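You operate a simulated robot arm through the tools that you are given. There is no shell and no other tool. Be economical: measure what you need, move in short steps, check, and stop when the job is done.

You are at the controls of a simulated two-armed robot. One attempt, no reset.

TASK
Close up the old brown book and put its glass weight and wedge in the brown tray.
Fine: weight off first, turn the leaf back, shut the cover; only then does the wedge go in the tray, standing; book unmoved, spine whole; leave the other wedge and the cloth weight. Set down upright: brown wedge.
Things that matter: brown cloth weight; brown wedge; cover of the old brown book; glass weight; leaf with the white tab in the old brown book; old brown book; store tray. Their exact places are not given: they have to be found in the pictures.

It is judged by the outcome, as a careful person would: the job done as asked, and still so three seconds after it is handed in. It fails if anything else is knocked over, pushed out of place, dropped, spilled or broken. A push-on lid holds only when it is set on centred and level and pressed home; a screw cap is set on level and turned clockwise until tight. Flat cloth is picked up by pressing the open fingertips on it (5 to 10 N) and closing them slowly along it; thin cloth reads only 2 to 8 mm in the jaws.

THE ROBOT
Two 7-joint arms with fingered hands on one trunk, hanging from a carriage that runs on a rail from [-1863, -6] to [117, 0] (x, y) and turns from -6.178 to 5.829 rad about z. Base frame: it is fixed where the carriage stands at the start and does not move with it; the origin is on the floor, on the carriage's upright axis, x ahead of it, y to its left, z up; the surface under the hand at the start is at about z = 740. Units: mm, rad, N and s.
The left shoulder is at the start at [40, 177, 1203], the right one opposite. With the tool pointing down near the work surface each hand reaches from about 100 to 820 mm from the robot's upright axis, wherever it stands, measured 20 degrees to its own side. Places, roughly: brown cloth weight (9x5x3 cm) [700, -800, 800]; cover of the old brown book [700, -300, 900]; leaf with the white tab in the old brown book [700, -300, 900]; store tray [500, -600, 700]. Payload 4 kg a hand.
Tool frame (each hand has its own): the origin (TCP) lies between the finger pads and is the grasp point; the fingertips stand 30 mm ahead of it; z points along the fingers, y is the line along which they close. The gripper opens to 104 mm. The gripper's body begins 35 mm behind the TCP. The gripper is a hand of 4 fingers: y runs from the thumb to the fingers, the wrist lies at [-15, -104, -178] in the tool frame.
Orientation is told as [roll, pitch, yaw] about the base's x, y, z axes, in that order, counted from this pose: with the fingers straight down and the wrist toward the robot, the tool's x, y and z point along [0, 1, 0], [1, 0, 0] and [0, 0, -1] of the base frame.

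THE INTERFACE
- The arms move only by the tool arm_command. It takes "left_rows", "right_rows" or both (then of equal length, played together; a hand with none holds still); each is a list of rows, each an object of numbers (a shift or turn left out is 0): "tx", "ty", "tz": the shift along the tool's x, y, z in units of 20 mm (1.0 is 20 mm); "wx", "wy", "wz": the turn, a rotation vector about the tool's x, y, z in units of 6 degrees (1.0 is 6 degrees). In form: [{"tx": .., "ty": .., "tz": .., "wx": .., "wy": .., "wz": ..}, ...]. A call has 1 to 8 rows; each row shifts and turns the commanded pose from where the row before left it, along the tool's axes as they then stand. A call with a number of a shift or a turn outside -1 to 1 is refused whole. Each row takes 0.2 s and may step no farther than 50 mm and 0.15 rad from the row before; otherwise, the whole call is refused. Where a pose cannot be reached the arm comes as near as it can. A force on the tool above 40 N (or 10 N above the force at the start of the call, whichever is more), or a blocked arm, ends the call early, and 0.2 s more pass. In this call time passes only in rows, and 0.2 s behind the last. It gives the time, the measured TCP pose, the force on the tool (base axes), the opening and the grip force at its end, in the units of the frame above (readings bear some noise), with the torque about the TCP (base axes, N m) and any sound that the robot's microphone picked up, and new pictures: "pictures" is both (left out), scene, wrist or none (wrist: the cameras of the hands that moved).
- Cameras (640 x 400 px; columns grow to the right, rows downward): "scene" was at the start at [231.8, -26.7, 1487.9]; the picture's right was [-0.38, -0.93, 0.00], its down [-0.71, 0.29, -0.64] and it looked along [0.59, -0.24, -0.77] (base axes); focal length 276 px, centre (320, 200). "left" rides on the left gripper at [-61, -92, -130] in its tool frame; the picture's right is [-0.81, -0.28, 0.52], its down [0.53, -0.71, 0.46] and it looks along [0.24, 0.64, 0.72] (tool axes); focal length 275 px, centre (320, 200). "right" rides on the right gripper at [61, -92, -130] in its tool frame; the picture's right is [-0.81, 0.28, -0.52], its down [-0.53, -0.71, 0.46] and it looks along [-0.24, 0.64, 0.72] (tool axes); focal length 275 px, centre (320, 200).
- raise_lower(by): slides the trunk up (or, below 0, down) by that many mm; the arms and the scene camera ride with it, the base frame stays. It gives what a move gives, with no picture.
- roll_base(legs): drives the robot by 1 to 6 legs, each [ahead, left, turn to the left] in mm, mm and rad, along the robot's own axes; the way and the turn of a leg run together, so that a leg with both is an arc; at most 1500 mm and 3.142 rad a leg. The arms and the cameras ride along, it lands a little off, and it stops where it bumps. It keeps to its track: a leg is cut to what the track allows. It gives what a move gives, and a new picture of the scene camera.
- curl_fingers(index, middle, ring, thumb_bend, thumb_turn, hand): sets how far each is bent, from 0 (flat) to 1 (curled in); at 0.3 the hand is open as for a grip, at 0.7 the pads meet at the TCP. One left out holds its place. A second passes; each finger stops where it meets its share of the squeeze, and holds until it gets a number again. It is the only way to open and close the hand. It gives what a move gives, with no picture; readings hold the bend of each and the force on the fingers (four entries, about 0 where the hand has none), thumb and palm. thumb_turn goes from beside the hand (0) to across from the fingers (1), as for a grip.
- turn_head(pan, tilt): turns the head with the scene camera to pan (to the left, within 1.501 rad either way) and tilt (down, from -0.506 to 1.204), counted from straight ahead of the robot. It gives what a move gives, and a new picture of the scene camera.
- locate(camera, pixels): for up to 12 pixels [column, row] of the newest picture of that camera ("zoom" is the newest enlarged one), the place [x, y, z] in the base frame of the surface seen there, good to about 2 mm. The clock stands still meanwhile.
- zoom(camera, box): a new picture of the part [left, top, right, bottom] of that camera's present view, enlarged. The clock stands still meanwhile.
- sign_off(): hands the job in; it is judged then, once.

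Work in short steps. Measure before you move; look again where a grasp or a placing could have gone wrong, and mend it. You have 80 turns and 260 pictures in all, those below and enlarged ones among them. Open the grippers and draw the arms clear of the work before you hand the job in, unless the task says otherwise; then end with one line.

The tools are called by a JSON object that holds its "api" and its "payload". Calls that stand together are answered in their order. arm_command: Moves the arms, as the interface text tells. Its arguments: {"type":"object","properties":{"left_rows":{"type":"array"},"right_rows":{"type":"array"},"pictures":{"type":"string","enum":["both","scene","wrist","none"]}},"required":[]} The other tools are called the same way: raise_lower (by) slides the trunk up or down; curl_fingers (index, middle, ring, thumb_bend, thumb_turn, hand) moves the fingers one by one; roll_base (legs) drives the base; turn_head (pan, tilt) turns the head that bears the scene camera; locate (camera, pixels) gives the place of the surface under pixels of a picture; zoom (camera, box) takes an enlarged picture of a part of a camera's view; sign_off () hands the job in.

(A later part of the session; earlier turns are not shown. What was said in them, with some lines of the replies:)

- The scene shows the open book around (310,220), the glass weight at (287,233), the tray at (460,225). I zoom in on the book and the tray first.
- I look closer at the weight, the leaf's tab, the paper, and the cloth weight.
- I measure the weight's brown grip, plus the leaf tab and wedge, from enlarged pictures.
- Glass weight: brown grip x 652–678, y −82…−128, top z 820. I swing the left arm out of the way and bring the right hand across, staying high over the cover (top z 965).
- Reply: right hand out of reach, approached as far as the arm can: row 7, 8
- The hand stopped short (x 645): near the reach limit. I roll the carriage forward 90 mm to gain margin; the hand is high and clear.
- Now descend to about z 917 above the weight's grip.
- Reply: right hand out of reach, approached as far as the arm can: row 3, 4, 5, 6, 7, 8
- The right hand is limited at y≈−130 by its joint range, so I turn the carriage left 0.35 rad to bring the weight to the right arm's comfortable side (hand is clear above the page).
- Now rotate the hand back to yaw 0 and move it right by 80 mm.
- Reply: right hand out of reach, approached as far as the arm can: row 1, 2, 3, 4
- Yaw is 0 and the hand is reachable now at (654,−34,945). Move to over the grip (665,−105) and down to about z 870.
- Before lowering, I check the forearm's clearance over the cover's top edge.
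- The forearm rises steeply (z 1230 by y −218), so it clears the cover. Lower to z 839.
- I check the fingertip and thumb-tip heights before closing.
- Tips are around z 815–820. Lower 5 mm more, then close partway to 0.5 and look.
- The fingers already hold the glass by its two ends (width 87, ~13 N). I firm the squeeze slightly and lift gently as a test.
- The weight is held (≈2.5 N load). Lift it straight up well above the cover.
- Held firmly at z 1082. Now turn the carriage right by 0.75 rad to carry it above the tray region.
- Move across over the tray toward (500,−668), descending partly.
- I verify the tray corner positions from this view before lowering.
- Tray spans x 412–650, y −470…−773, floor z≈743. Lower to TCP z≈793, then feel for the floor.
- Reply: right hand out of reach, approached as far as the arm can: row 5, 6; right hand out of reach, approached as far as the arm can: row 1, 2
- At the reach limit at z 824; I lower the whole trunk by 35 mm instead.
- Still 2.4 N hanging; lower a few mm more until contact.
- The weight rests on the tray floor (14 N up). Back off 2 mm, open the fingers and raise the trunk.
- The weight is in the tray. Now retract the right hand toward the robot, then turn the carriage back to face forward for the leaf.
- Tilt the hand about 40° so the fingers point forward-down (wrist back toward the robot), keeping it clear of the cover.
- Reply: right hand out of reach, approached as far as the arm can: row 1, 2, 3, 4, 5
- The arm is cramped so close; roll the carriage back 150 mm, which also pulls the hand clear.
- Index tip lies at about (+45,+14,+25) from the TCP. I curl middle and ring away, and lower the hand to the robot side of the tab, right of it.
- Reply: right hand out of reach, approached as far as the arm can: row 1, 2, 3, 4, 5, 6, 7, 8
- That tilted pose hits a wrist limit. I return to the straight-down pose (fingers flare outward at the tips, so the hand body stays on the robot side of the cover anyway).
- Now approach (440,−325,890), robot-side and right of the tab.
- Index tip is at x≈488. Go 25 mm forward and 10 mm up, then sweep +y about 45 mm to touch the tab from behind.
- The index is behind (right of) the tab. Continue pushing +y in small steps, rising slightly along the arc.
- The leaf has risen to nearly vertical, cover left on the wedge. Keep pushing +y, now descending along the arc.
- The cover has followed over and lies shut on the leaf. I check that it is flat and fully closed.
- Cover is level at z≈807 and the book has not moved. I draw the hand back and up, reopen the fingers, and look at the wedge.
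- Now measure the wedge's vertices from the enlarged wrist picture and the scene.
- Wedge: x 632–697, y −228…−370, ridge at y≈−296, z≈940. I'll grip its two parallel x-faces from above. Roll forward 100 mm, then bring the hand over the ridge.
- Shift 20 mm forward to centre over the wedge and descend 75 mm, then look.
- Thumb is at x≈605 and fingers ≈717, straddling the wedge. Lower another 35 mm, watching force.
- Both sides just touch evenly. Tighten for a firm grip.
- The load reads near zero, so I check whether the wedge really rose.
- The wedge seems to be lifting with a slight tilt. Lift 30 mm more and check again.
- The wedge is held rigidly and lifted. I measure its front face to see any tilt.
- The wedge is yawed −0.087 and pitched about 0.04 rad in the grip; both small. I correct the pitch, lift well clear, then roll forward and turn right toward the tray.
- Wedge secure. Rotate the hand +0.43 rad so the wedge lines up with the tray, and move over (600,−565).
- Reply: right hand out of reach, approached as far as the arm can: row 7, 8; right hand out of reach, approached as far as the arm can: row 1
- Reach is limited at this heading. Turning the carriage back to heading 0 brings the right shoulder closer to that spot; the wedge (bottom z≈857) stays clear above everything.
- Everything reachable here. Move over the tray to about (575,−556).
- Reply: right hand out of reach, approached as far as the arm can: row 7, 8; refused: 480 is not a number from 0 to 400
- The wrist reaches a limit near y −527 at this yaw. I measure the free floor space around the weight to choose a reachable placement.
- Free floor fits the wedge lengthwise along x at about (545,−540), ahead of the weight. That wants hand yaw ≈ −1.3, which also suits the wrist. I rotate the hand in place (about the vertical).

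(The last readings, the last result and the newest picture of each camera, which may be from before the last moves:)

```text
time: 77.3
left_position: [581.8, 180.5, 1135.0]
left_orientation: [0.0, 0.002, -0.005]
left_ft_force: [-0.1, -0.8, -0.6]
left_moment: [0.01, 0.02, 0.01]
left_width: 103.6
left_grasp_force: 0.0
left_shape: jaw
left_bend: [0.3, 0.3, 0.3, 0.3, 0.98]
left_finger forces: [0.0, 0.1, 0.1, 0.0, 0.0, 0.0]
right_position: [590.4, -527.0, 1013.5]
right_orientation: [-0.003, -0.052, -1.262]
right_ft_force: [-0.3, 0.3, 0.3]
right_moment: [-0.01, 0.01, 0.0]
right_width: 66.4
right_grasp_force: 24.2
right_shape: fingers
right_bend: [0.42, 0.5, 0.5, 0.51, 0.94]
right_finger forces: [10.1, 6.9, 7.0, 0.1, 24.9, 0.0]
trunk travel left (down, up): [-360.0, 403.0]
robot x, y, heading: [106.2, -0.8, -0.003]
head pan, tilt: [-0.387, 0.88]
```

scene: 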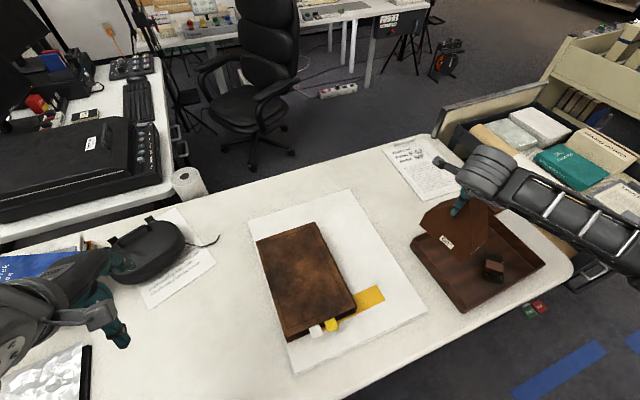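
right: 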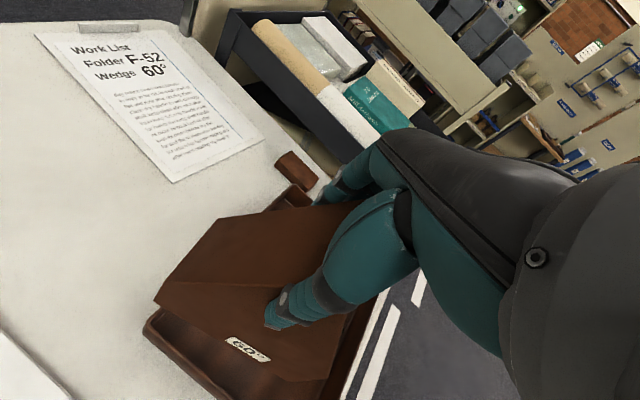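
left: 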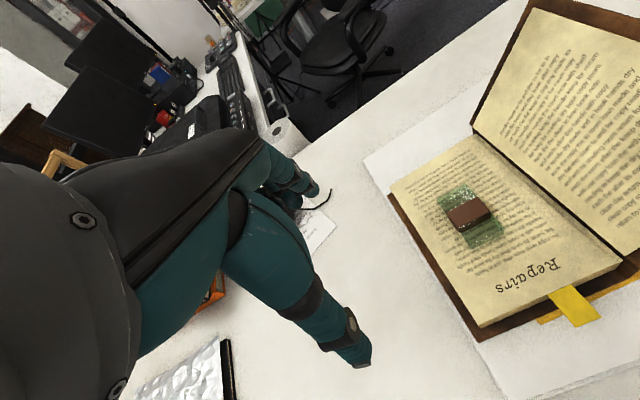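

Yaw −1.26 reached. Shift to centre the wedge at (545,−541) and lower 70 mm, then inspect.

{"api": "arm_command", "payload": {"right_rows": [{"tx": -0.8, "ty": 0.2}, {"tx": -0.8, "ty": 0.2}, {"tx": -0.8, "ty": 0.2}, {"tz": 0.9}, {"tz": 0.9}, {"tz": 0.9}, {"tz": 0.8}]}}

{"api": "zoom", "payload": {"camera": "scene", "box": [390, 160, 570, 320]}}

{"api": "zoom", "payload": {"camera": "right", "box": [80, 130, 400, 400]}}

```text
time: 78.9
left_position: [581.2, 180.9, 1135.9]
left_orientation: [0.002, 0.001, -0.006]
left_ft_force: [0.9, 0.0, -0.4]
left_moment: [0.01, 0.0, 0.03]
left_width: 103.6
left_grasp_force: 0.1
left_shape: jaw
left_bend: [0.3, 0.3, 0.3, 0.3, 0.98]
left_finger forces: [0.0, 0.0, 0.0, 0.0, 0.0, 0.1]
right_position: [549.2, -555.0, 945.5]
right_orientation: [-0.001, -0.051, -1.261]
right_ft_force: [-0.4, 0.2, -0.2]
right_moment: [-0.01, -0.01, -0.01]
right_width: 66.8
right_grasp_force: 23.8
right_shape: fingers
right_bend: [0.42, 0.5, 0.5, 0.51, 0.94]
right_finger forces: [10.0, 7.0, 7.1, 0.0, 24.7, 0.0]
trunk travel left (down, up): [-360.0, 403.0]
robot x, y, heading: [104.1, 0.2, -0.007]
head pan, tilt: [-0.387, 0.88]
```

scene: 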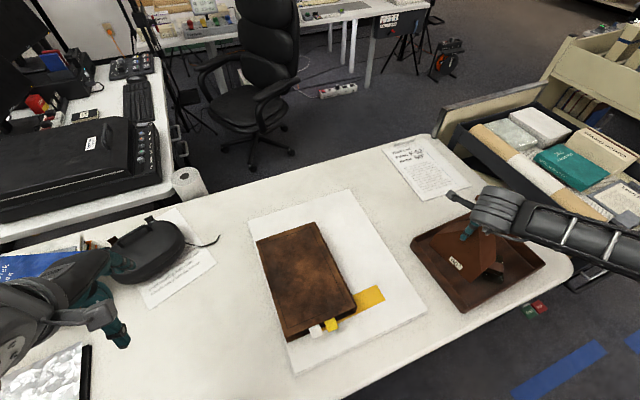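
right: 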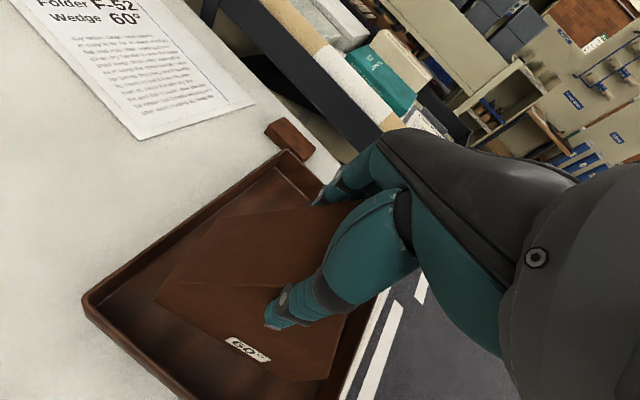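

```text
2.50 times, centred on (480, 240) of scene
```

zoom: 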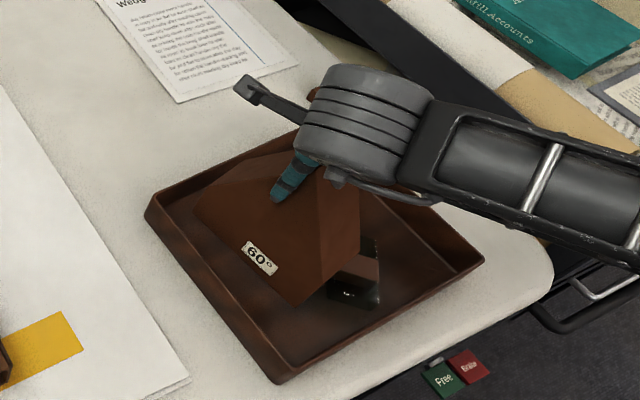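

```text
1.48 times, centred on (240, 265) of right
```

zoom: 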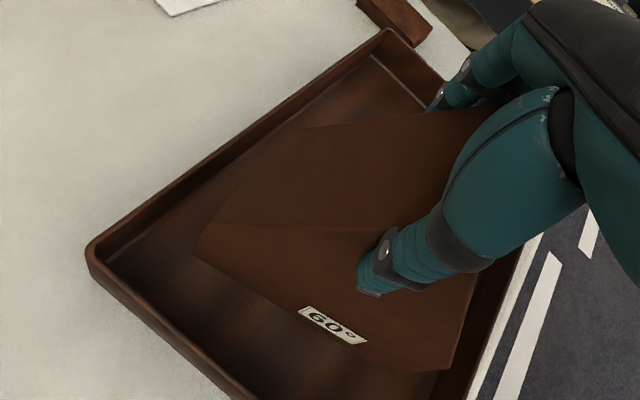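

I verify the wedge's position and verticality from its visible face, and its gap to the weight.

{"api": "locate", "payload": {"camera": "zoom", "pixels": [[205, 245], [375, 358], [300, 310], [340, 250], [445, 365], [300, 270], [420, 300], [325, 132]]}}

{"api": "locate", "payload": {"camera": "scene", "pixels": [[508, 280], [470, 250], [530, 255], [512, 278], [500, 262], [496, 240]]}}

```text
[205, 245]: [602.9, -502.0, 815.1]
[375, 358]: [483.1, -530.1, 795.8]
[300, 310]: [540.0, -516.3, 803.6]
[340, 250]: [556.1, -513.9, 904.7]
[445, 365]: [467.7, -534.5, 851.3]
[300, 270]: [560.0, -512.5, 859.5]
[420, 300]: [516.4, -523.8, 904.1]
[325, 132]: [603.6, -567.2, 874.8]
```

```text
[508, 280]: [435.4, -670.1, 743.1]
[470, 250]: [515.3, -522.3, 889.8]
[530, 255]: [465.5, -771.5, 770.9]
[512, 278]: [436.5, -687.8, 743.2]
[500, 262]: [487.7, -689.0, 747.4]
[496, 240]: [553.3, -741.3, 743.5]
```

Face is vertical to about 1°. I zoom closer to check whether the wedge's bottom edge is level along its length.

{"api": "zoom", "payload": {"camera": "right", "box": [140, 240, 340, 390]}}

{"api": "locate", "payload": {"camera": "zoom", "pixels": [[50, 195], [60, 203], [150, 255], [250, 313], [350, 370], [420, 392], [100, 228], [200, 285], [300, 343]]}}

```text
2.67 times, centred on (240, 315) of right
```

zoom: 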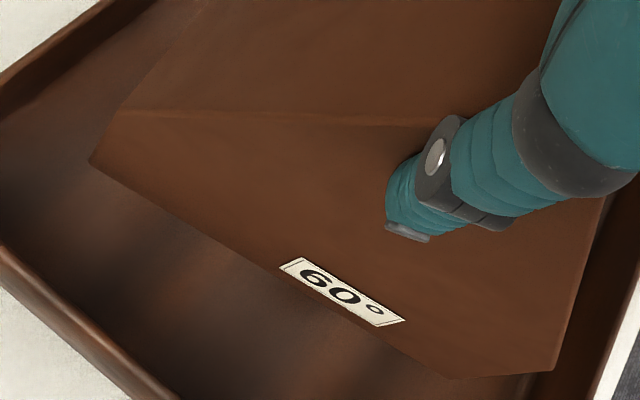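

```text
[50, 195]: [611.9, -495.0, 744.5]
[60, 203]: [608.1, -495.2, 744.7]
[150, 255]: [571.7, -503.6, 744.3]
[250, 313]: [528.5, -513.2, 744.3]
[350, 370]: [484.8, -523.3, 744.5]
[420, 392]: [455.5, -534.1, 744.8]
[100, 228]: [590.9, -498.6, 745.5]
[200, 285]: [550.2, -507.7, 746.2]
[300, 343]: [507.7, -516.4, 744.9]
```

{"api": "locate", "payload": {"camera": "zoom", "pixels": [[97, 162], [150, 194], [200, 224], [250, 254], [350, 314], [400, 344], [448, 373]]}}

```text
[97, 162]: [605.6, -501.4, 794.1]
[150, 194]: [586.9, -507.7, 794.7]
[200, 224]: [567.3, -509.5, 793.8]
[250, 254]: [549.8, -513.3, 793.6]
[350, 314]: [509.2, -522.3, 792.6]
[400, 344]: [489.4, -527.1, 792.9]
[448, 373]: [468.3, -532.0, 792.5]
```

Bottom edge is level (z≈793) with 16+ mm clearance all round. Lower 43 mm, then feel for the floor.

{"api": "arm_command", "payload": {"right_rows": [{"tz": 0.7}, {"tz": 0.7}, {"tz": 0.5}, {"tz": 0.3}], "pictures": "none"}}

{"api": "arm_command", "payload": {"right_rows": [{"tz": 0.1}, {"tz": 0.1}], "pictures": "wrist"}}

```text
time: 79.9
left_position: [582.0, 179.6, 1136.7]
left_orientation: [0.002, 0.0, -0.005]
left_ft_force: [-0.4, 0.0, 0.2]
left_moment: [-0.03, -0.03, 0.02]
left_width: 103.7
left_grasp_force: 0.0
left_shape: jaw
left_bend: [0.3, 0.3, 0.3, 0.3, 0.98]
left_finger forces: [0.0, 0.1, 0.1, 0.0, 0.1, 0.1]
right_position: [550.9, -560.1, 905.9]
right_orientation: [0.002, -0.057, -1.261]
right_ft_force: [-4.1, 4.5, 24.3]
right_moment: [0.2, 0.23, -0.05]
right_width: 66.7
right_grasp_force: 24.3
right_shape: fingers
right_bend: [0.43, 0.5, 0.5, 0.52, 0.94]
right_finger forces: [8.4, 6.4, 6.5, 0.0, 28.0, 0.1]
trunk travel left (down, up): [-360.0, 403.0]
robot x, y, heading: [108.5, -2.1, -0.003]
head pan, tilt: [-0.387, 0.88]
```

```text
time: 80.4
left_position: [582.1, 179.9, 1134.7]
left_orientation: [-0.001, 0.001, -0.006]
left_ft_force: [0.4, 0.1, 0.8]
left_moment: [0.01, 0.0, 0.0]
left_width: 103.6
left_grasp_force: 0.1
left_shape: jaw
left_bend: [0.3, 0.3, 0.3, 0.3, 0.98]
left_finger forces: [0.1, 0.1, 0.1, 0.0, 0.1, 0.0]
right_position: [551.8, -561.3, 905.2]
right_orientation: [0.007, -0.061, -1.262]
right_ft_force: [-4.5, 2.0, 15.6]
right_moment: [-0.16, 0.11, 0.03]
right_width: 66.9
right_grasp_force: 24.8
right_shape: fingers
right_bend: [0.43, 0.51, 0.51, 0.52, 0.94]
right_finger forces: [9.4, 6.9, 7.3, 0.0, 26.1, 0.0]
trunk travel left (down, up): [-360.0, 403.0]
robot x, y, heading: [102.6, 2.1, -0.002]
head pan, tilt: [-0.387, 0.88]
stopped in row 2 (right hand): the force on the tool passed its limit at 42 N (the readings are from after the stop); the commanded pose is now the measured one
```

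right: 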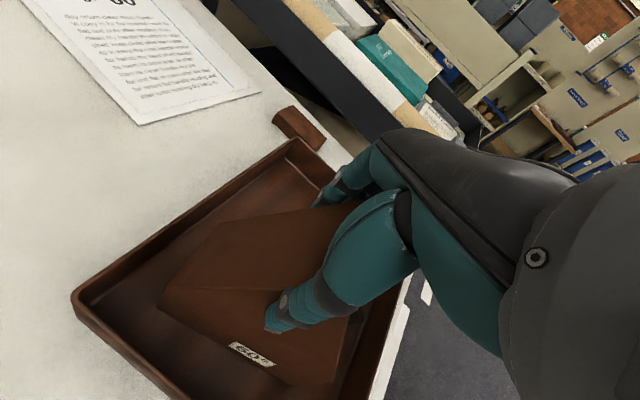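

Floor contact at z≈905. I check it sits flat on the floor, not on the weight or rim, before releasing.

{"api": "zoom", "payload": {"camera": "right", "box": [140, 200, 400, 395]}}

{"api": "zoom", "payload": {"camera": "scene", "box": [400, 180, 560, 320]}}

```text
2.05 times, centred on (270, 298) of right
```

zoom: 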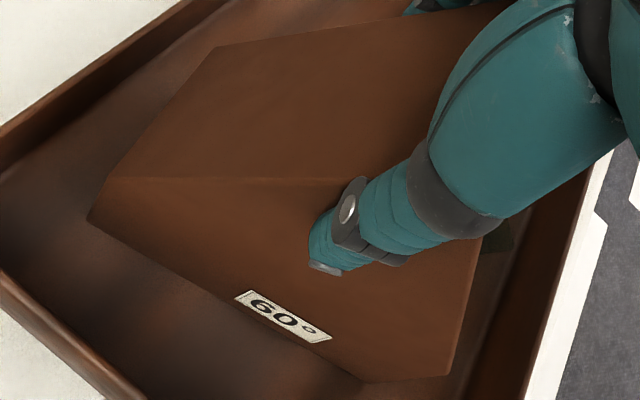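

```text
2.86 times, centred on (480, 250) of scene
```

zoom: 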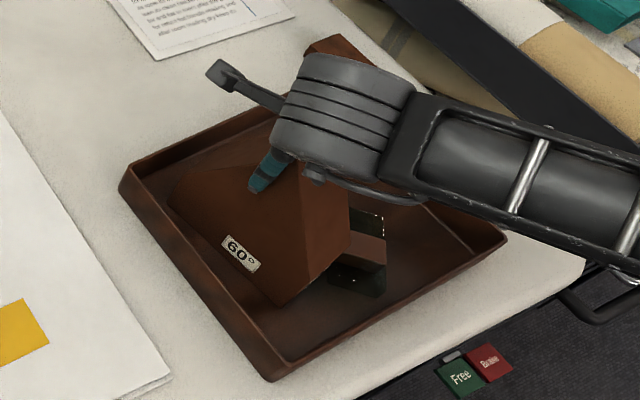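

{"api": "locate", "payload": {"camera": "right", "pixels": [[161, 304], [200, 329], [240, 353], [265, 368], [290, 381], [200, 300], [250, 310], [320, 360], [340, 315]]}}

```text
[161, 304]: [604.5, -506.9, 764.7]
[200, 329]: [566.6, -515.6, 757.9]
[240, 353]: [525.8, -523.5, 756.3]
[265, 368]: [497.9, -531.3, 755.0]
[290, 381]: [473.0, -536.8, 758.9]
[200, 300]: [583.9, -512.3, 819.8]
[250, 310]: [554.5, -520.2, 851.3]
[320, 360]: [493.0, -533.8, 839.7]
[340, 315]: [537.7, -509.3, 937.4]
```

The front bottom edge reads z≈752, maybe not fully on the floor. I look closely at the wedge's lower corners.

{"api": "zoom", "payload": {"camera": "scene", "box": [430, 225, 520, 295]}}

{"api": "locate", "payload": {"camera": "zoom", "pixels": [[265, 300], [255, 325], [275, 335], [300, 320], [120, 160], [200, 240], [330, 290], [360, 250]]}}

{"api": "zoom", "payload": {"camera": "right", "box": [140, 260, 300, 395]}}

```text
5.71 times, centred on (475, 260) of scene
```

zoom: 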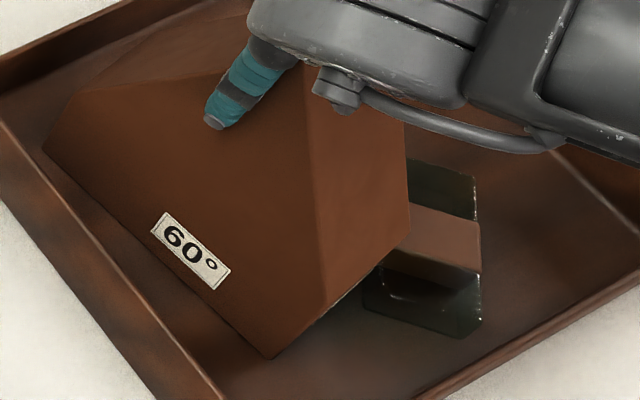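

```text
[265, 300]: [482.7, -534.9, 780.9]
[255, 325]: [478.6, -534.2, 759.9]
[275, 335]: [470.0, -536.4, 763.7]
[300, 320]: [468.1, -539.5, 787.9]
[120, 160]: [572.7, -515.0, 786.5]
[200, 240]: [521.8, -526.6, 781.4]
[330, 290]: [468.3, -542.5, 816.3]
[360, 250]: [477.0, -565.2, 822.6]
```

```text
2.96 times, centred on (220, 328) of right
```

zoom: 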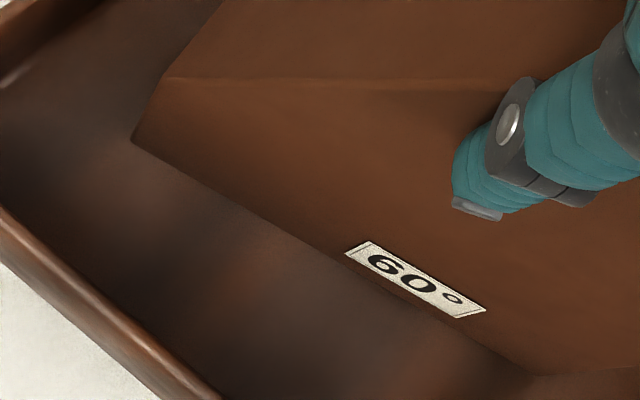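

It may be touching the hidden glass corner behind it. I lift 20 mm, shift about 11 mm away from the weight, and lower again to compare the contact height.

{"api": "arm_command", "payload": {"right_rows": [{"tz": -0.5}, {"tz": -0.5}, {"tx": 0.2, "ty": -0.23}, {"tx": 0.2, "ty": -0.22}], "pictures": "wrist"}}

{"api": "zoom", "payload": {"camera": "scene", "box": [430, 225, 520, 295]}}

{"api": "zoom", "payload": {"camera": "right", "box": [140, 240, 340, 390]}}

```text
time: 81.4
left_position: [582.5, 180.0, 1135.8]
left_orientation: [0.002, 0.002, -0.006]
left_ft_force: [-0.1, -0.3, -0.6]
left_moment: [0.03, 0.02, 0.0]
left_width: 103.8
left_grasp_force: 0.0
left_shape: jaw
left_bend: [0.3, 0.3, 0.3, 0.3, 0.98]
left_finger forces: [0.0, 0.0, 0.0, 0.1, 0.1, 0.0]
right_position: [555.7, -547.7, 922.5]
right_orientation: [0.002, -0.059, -1.261]
right_ft_force: [-0.2, -0.2, -1.7]
right_moment: [0.0, 0.03, -0.01]
right_width: 66.6
right_grasp_force: 24.0
right_shape: fingers
right_bend: [0.43, 0.51, 0.51, 0.52, 0.94]
right_finger forces: [10.0, 6.7, 6.9, 0.0, 24.4, 0.0]
trunk travel left (down, up): [-360.0, 403.0]
robot x, y, heading: [107.3, 4.4, -0.003]
head pan, tilt: [-0.387, 0.88]
```

right: 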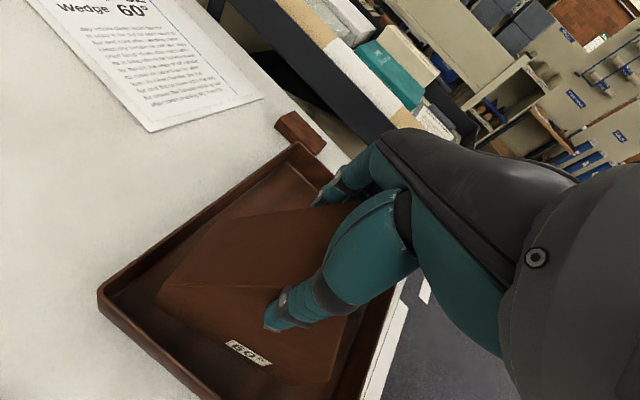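

```text
5.71 times, centred on (475, 260) of scene
```

zoom: 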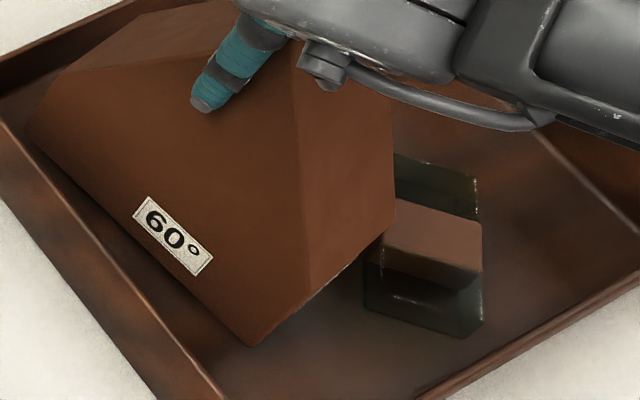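

```text
2.67 times, centred on (240, 315) of right
```

zoom: 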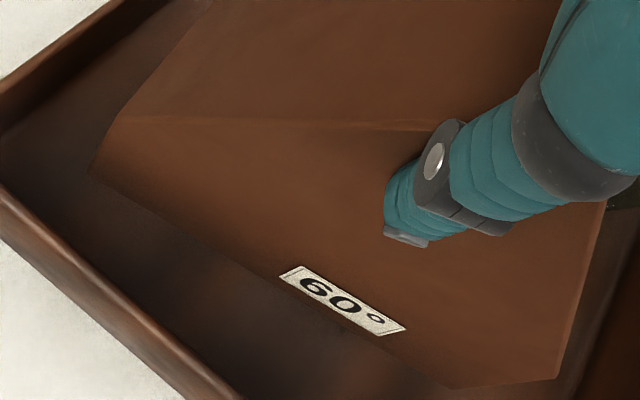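

{"api": "locate", "payload": {"camera": "zoom", "pixels": [[95, 170], [150, 203], [200, 233], [250, 264], [350, 324], [400, 354], [446, 382], [220, 180], [400, 280], [60, 250], [300, 330]]}}

```text
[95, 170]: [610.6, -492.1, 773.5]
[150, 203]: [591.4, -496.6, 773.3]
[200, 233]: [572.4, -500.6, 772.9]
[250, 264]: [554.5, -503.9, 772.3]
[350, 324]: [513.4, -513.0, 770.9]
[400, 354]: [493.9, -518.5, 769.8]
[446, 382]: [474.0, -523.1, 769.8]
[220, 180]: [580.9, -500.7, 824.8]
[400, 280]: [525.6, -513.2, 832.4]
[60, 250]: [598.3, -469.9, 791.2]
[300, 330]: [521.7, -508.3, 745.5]
```

The wedge leans about 2° toward the fingers; correct that and lower again gently.

{"api": "arm_command", "payload": {"right_rows": [{"wx": -0.38}, {"tz": 0.5}, {"tz": 0.4}, {"tz": 0.15}], "pictures": "wrist"}}

{"api": "arm_command", "payload": {"right_rows": [{"tz": 0.1}, {"tz": 0.1}], "pictures": "none"}}

{"api": "zoom", "payload": {"camera": "right", "box": [140, 240, 340, 390]}}

```text
time: 82.4
left_position: [581.9, 179.4, 1135.7]
left_orientation: [0.0, -0.001, -0.004]
left_ft_force: [-0.9, 0.7, -0.9]
left_moment: [0.0, 0.01, 0.0]
left_width: 103.8
left_grasp_force: 0.0
left_shape: jaw
left_bend: [0.3, 0.3, 0.3, 0.3, 0.98]
left_finger forces: [0.0, 0.0, 0.0, 0.0, 0.0, 0.0]
right_position: [558.5, -550.6, 905.9]
right_orientation: [0.005, -0.101, -1.262]
right_ft_force: [-3.4, 2.2, 15.1]
right_moment: [0.52, 0.27, -0.01]
right_width: 66.7
right_grasp_force: 23.0
right_shape: fingers
right_bend: [0.43, 0.51, 0.51, 0.52, 0.94]
right_finger forces: [9.2, 6.1, 6.3, 0.0, 25.0, 0.0]
trunk travel left (down, up): [-360.0, 403.0]
robot x, y, heading: [103.7, 1.9, -0.009]
head pan, tilt: [-0.387, 0.88]
```

right: 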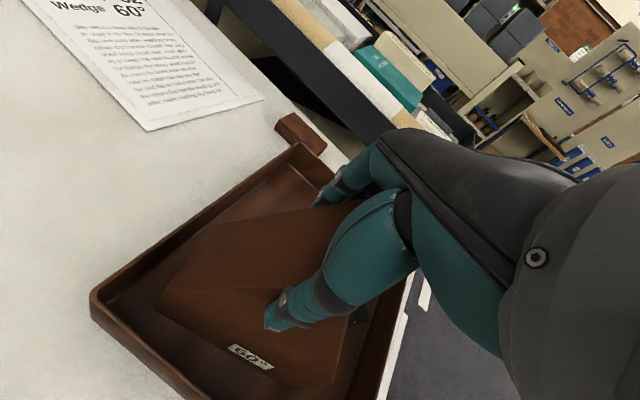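

```text
time: 83.1
left_position: [582.2, 179.9, 1134.4]
left_orientation: [0.0, 0.003, -0.006]
left_ft_force: [0.4, 0.1, 0.9]
left_moment: [-0.02, -0.04, -0.05]
left_width: 103.7
left_grasp_force: 0.1
left_shape: jaw
left_bend: [0.3, 0.3, 0.3, 0.3, 0.98]
left_finger forces: [0.0, 0.0, 0.1, 0.0, 0.0, 0.0]
right_position: [559.0, -552.4, 904.7]
right_orientation: [0.011, -0.106, -1.26]
right_ft_force: [-3.0, 0.5, 13.8]
right_moment: [0.01, 0.13, 0.06]
right_width: 66.4
right_grasp_force: 23.8
right_shape: fingers
right_bend: [0.43, 0.51, 0.51, 0.52, 0.95]
right_finger forces: [9.5, 6.6, 7.0, 0.0, 24.8, 0.0]
trunk travel left (down, up): [-360.0, 403.0]
robot x, y, heading: [106.4, 0.1, -0.006]
head pan, tilt: [-0.387, 0.88]
stopped in row 2 (right hand): the force on the tool passed its limit at 41 N (the readings are from after the stop); the commanded pose is now the measured one
```

```text
2.67 times, centred on (240, 315) of right
```

zoom: 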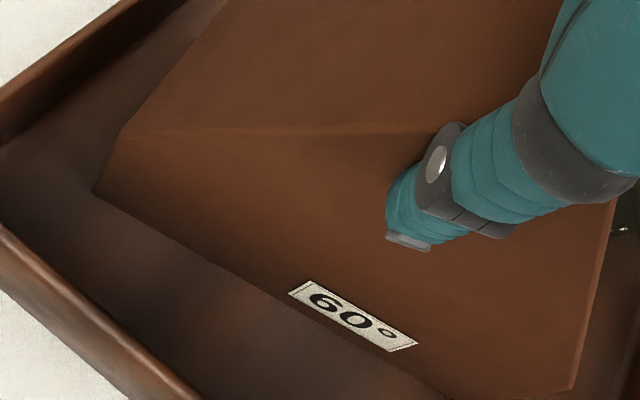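

{"api": "locate", "payload": {"camera": "zoom", "pixels": [[99, 190], [150, 222], [200, 251], [250, 281], [350, 342], [420, 384], [220, 190], [400, 290], [200, 160], [560, 350], [480, 300], [260, 310]]}}

```text
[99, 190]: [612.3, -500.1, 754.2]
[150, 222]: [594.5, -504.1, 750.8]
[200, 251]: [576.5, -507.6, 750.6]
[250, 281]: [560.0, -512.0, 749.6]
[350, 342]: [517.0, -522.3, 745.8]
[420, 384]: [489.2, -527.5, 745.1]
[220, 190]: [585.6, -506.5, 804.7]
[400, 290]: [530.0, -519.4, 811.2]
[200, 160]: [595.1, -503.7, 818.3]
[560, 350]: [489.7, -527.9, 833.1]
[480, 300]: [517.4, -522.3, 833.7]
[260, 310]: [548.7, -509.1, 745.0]
```

The face is now vertical; only the far end is ~6 mm high. Correct that small roll and set it down.

{"api": "arm_command", "payload": {"right_rows": [{"tz": -0.15}, {"wy": -0.4}, {"tz": 0.1}], "pictures": "wrist"}}

{"api": "zoom", "payload": {"camera": "right", "box": [140, 240, 340, 390]}}

{"api": "locate", "payload": {"camera": "zoom", "pixels": [[101, 190], [150, 220], [200, 250], [250, 280], [350, 340], [420, 382], [220, 190], [480, 300]]}}

```text
time: 83.9
left_position: [582.3, 179.9, 1136.6]
left_orientation: [0.002, 0.002, -0.006]
left_ft_force: [-0.8, 0.4, 1.0]
left_moment: [0.0, 0.01, 0.02]
left_width: 103.6
left_grasp_force: 0.0
left_shape: jaw
left_bend: [0.3, 0.3, 0.3, 0.3, 0.98]
left_finger forces: [0.0, 0.0, 0.1, 0.0, 0.0, 0.0]
right_position: [558.7, -547.7, 904.6]
right_orientation: [-0.035, -0.101, -1.26]
right_ft_force: [-3.0, 3.7, 12.2]
right_moment: [0.26, -0.09, 0.09]
right_width: 66.7
right_grasp_force: 23.9
right_shape: fingers
right_bend: [0.43, 0.51, 0.51, 0.52, 0.94]
right_finger forces: [8.9, 6.0, 6.5, 0.0, 25.4, 0.0]
trunk travel left (down, up): [-360.0, 403.0]
robot x, y, heading: [105.5, 2.7, -0.006]
head pan, tilt: [-0.387, 0.88]
```

right: 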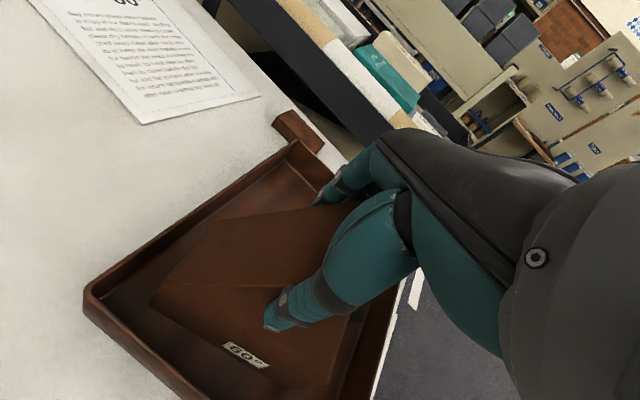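

```text
2.67 times, centred on (240, 315) of right
```

zoom: 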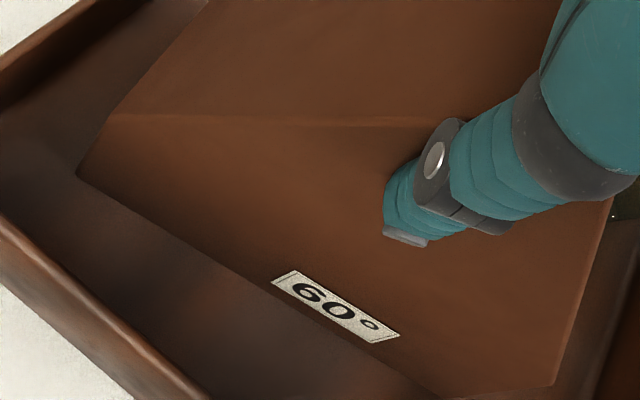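

```text
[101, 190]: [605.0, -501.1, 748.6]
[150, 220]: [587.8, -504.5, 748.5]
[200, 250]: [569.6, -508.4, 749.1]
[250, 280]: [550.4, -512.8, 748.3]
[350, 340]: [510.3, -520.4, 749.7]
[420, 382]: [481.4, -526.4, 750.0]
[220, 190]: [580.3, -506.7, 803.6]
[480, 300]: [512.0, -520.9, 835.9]
```

The bottom edge now reads level and on the floor, and the face is vertical. Release gently.

{"api": "curl_fingers", "payload": {"hand": "right", "index": 0.4, "middle": 0.4, "ring": 0.4, "thumb_bend": 0.43}}

{"api": "curl_fingers", "payload": {"hand": "right", "index": 0.28, "middle": 0.28, "ring": 0.28, "thumb_bend": 0.28}}

{"api": "zoom", "payload": {"camera": "right", "box": [80, 180, 400, 400]}}

```text
time: 84.9
left_position: [582.3, 179.6, 1135.2]
left_orientation: [0.001, 0.001, -0.004]
left_ft_force: [-0.2, -0.5, 0.2]
left_moment: [0.01, -0.01, 0.0]
left_width: 103.6
left_grasp_force: 0.1
left_shape: jaw
left_bend: [0.3, 0.3, 0.3, 0.3, 0.98]
left_finger forces: [0.1, 0.1, 0.0, 0.0, 0.0, 0.0]
right_position: [559.4, -549.0, 903.6]
right_orientation: [-0.034, -0.101, -1.261]
right_ft_force: [0.4, 0.0, 0.5]
right_moment: [0.0, 0.03, 0.01]
right_width: 76.5
right_grasp_force: 0.7
right_shape: fingers
right_bend: [0.39, 0.4, 0.4, 0.42, 0.97]
right_finger forces: [1.2, 0.1, 0.0, 0.0, 0.9, 0.1]
trunk travel left (down, up): [-360.0, 403.0]
robot x, y, heading: [105.9, -0.4, -0.001]
head pan, tilt: [-0.387, 0.88]
```

```text
time: 85.9
left_position: [581.0, 180.2, 1135.0]
left_orientation: [-0.001, 0.0, -0.003]
left_ft_force: [-0.8, 0.0, -0.2]
left_moment: [0.03, -0.02, -0.03]
left_width: 103.6
left_grasp_force: 0.0
left_shape: jaw
left_bend: [0.3, 0.3, 0.3, 0.3, 0.98]
left_finger forces: [0.0, 0.0, 0.0, 0.0, 0.0, 0.0]
right_position: [557.5, -548.5, 905.1]
right_orientation: [-0.034, -0.102, -1.264]
right_ft_force: [0.0, 0.1, -0.3]
right_moment: [0.03, 0.0, 0.02]
right_width: 107.6
right_grasp_force: 0.1
right_shape: fingers
right_bend: [0.28, 0.28, 0.28, 0.28, 0.97]
right_finger forces: [0.0, 0.0, 0.1, 0.1, 0.0, 0.0]
trunk travel left (down, up): [-360.0, 403.0]
robot x, y, heading: [106.4, -0.9, -0.005]
head pan, tilt: [-0.387, 0.88]
```

```text
1.82 times, centred on (240, 290) of right
```

zoom: 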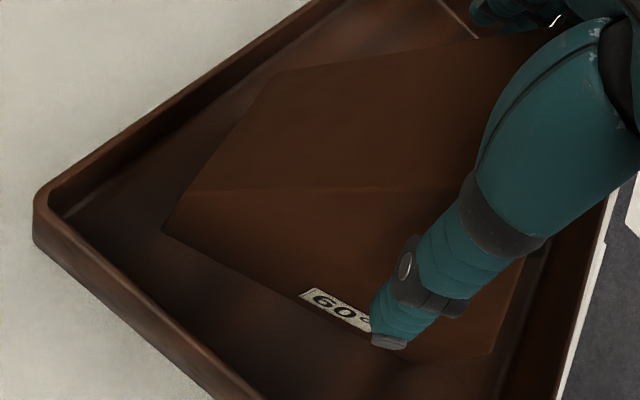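

The hand is free. Rise straight up with the trunk, then raise the arm away.

{"api": "raise_lower", "payload": {"by": 90}}

{"api": "arm_command", "payload": {"right_rows": [{"tz": -1}, {"tz": -1}, {"tz": -1}, {"tz": -1}], "pictures": "none"}}

{"api": "roll_base", "payload": {"legs": [[-250, 0, 0]]}}

{"api": "zoom", "payload": {"camera": "scene", "box": [220, 120, 520, 300]}}

```text
time: 87.2
left_position: [581.6, 181.4, 1225.3]
left_orientation: [-0.001, 0.002, -0.007]
left_ft_force: [0.0, -0.8, -0.2]
left_moment: [0.03, -0.01, 0.0]
left_width: 103.4
left_grasp_force: 0.1
left_shape: jaw
left_bend: [0.3, 0.3, 0.3, 0.3, 0.98]
left_finger forces: [0.0, 0.1, 0.0, 0.0, 0.1, 0.0]
right_position: [557.8, -549.7, 994.6]
right_orientation: [-0.034, -0.101, -1.261]
right_ft_force: [0.5, -0.5, -0.1]
right_moment: [0.01, -0.02, -0.01]
right_width: 107.5
right_grasp_force: 0.0
right_shape: fingers
right_bend: [0.28, 0.28, 0.28, 0.28, 0.97]
right_finger forces: [0.0, 0.0, 0.0, 0.0, 0.1, 0.0]
trunk travel left (down, up): [-450.0, 314.0]
robot x, y, heading: [108.5, -1.6, -0.004]
head pan, tilt: [-0.387, 0.88]
```

```text
time: 88.2
left_position: [582.8, 179.3, 1225.5]
left_orientation: [0.001, 0.002, -0.005]
left_ft_force: [-0.3, -0.7, 0.6]
left_moment: [-0.05, 0.03, -0.04]
left_width: 103.6
left_grasp_force: 0.1
left_shape: jaw
left_bend: [0.3, 0.3, 0.3, 0.3, 0.98]
left_finger forces: [0.1, 0.1, 0.0, 0.1, 0.0, 0.1]
right_position: [557.6, -540.9, 1074.0]
right_orientation: [-0.036, -0.1, -1.263]
right_ft_force: [-0.5, 0.5, -0.3]
right_moment: [-0.02, -0.01, -0.03]
right_width: 107.8
right_grasp_force: 0.1
right_shape: fingers
right_bend: [0.28, 0.28, 0.28, 0.28, 0.97]
right_finger forces: [0.0, 0.0, 0.0, 0.0, 0.1, 0.0]
trunk travel left (down, up): [-450.0, 314.0]
robot x, y, heading: [106.2, 0.0, -0.011]
head pan, tilt: [-0.387, 0.88]
```

```text
time: 90.0
left_position: [330.3, 180.3, 1225.7]
left_orientation: [0.0, 0.0, -0.006]
left_ft_force: [-0.2, 0.2, -1.0]
left_moment: [0.03, 0.0, -0.04]
left_width: 103.7
left_grasp_force: 0.0
left_shape: jaw
left_bend: [0.3, 0.3, 0.3, 0.3, 0.98]
left_finger forces: [0.0, 0.0, 0.0, 0.0, 0.0, 0.1]
right_position: [307.0, -539.5, 1072.5]
right_orientation: [-0.036, -0.101, -1.259]
right_ft_force: [-0.3, 0.2, 0.1]
right_moment: [0.0, 0.0, 0.01]
right_width: 107.6
right_grasp_force: 0.0
right_shape: fingers
right_bend: [0.28, 0.28, 0.28, 0.28, 0.97]
right_finger forces: [0.1, 0.1, 0.0, 0.1, 0.1, 0.0]
trunk travel left (down, up): [-450.0, 314.0]
robot x, y, heading: [-142.7, -1.2, -0.003]
head pan, tilt: [-0.387, 0.88]
```

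scene: 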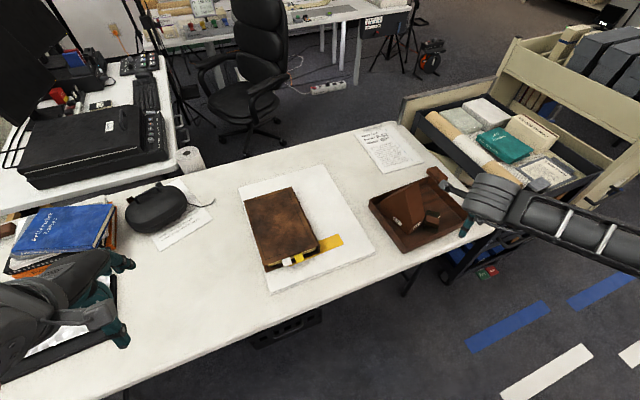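

```text
2.13 times, centred on (370, 210) of scene
```

zoom: 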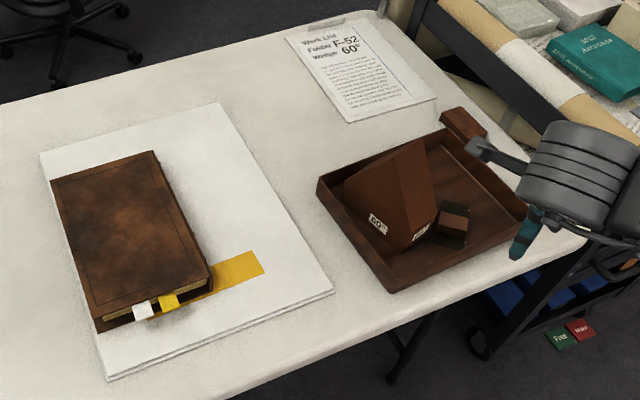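

All in place from afar; final check of the wedge's stance, the weight, the book and the cloth weight.

{"api": "zoom", "payload": {"camera": "scene", "box": [360, 160, 480, 255]}}

{"api": "locate", "payload": {"camera": "zoom", "pixels": [[245, 300], [130, 215], [265, 312], [200, 250], [300, 120], [375, 290], [355, 275], [450, 90], [480, 110]]}}

{"api": "locate", "payload": {"camera": "scene", "pixels": [[246, 200], [290, 190], [266, 266], [316, 240], [280, 225], [267, 271], [298, 258]]}}

```text
4.21 times, centred on (420, 208) of scene
```

zoom: 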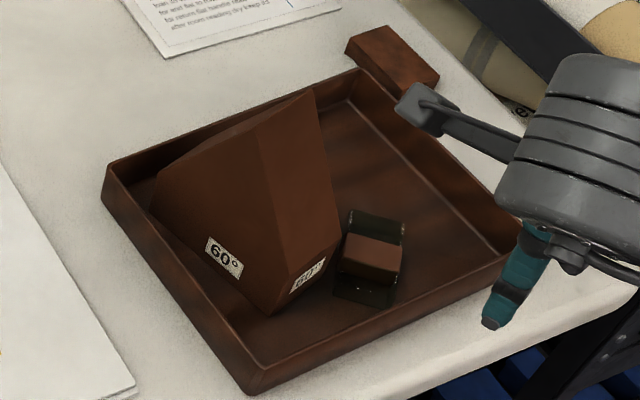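

```text
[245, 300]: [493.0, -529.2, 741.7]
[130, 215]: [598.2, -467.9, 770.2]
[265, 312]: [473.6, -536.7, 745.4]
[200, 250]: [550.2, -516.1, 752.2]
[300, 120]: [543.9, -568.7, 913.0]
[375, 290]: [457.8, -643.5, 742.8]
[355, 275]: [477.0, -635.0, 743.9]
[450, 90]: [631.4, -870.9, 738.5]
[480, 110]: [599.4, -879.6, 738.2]
```

```text
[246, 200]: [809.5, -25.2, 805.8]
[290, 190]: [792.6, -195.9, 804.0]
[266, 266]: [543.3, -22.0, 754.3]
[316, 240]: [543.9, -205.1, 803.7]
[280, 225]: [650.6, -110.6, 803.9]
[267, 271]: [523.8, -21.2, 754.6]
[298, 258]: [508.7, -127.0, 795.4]
```

The wedge stands flat in the tray beside the glass weight. The book is shut and unmoved, the cloth weight is untouched, and both hands are open and clear, so I hand it in.

{"api": "sign_off", "payload": {}}

```text
The job is handed in.
```

The book is closed and hasn't moved, the glass weight and the brown wedge (standing upright) are in the brown tray, and the other wedge and the cloth weight were left alone; the cover came over together with the leaf instead of being shut as a separate step.
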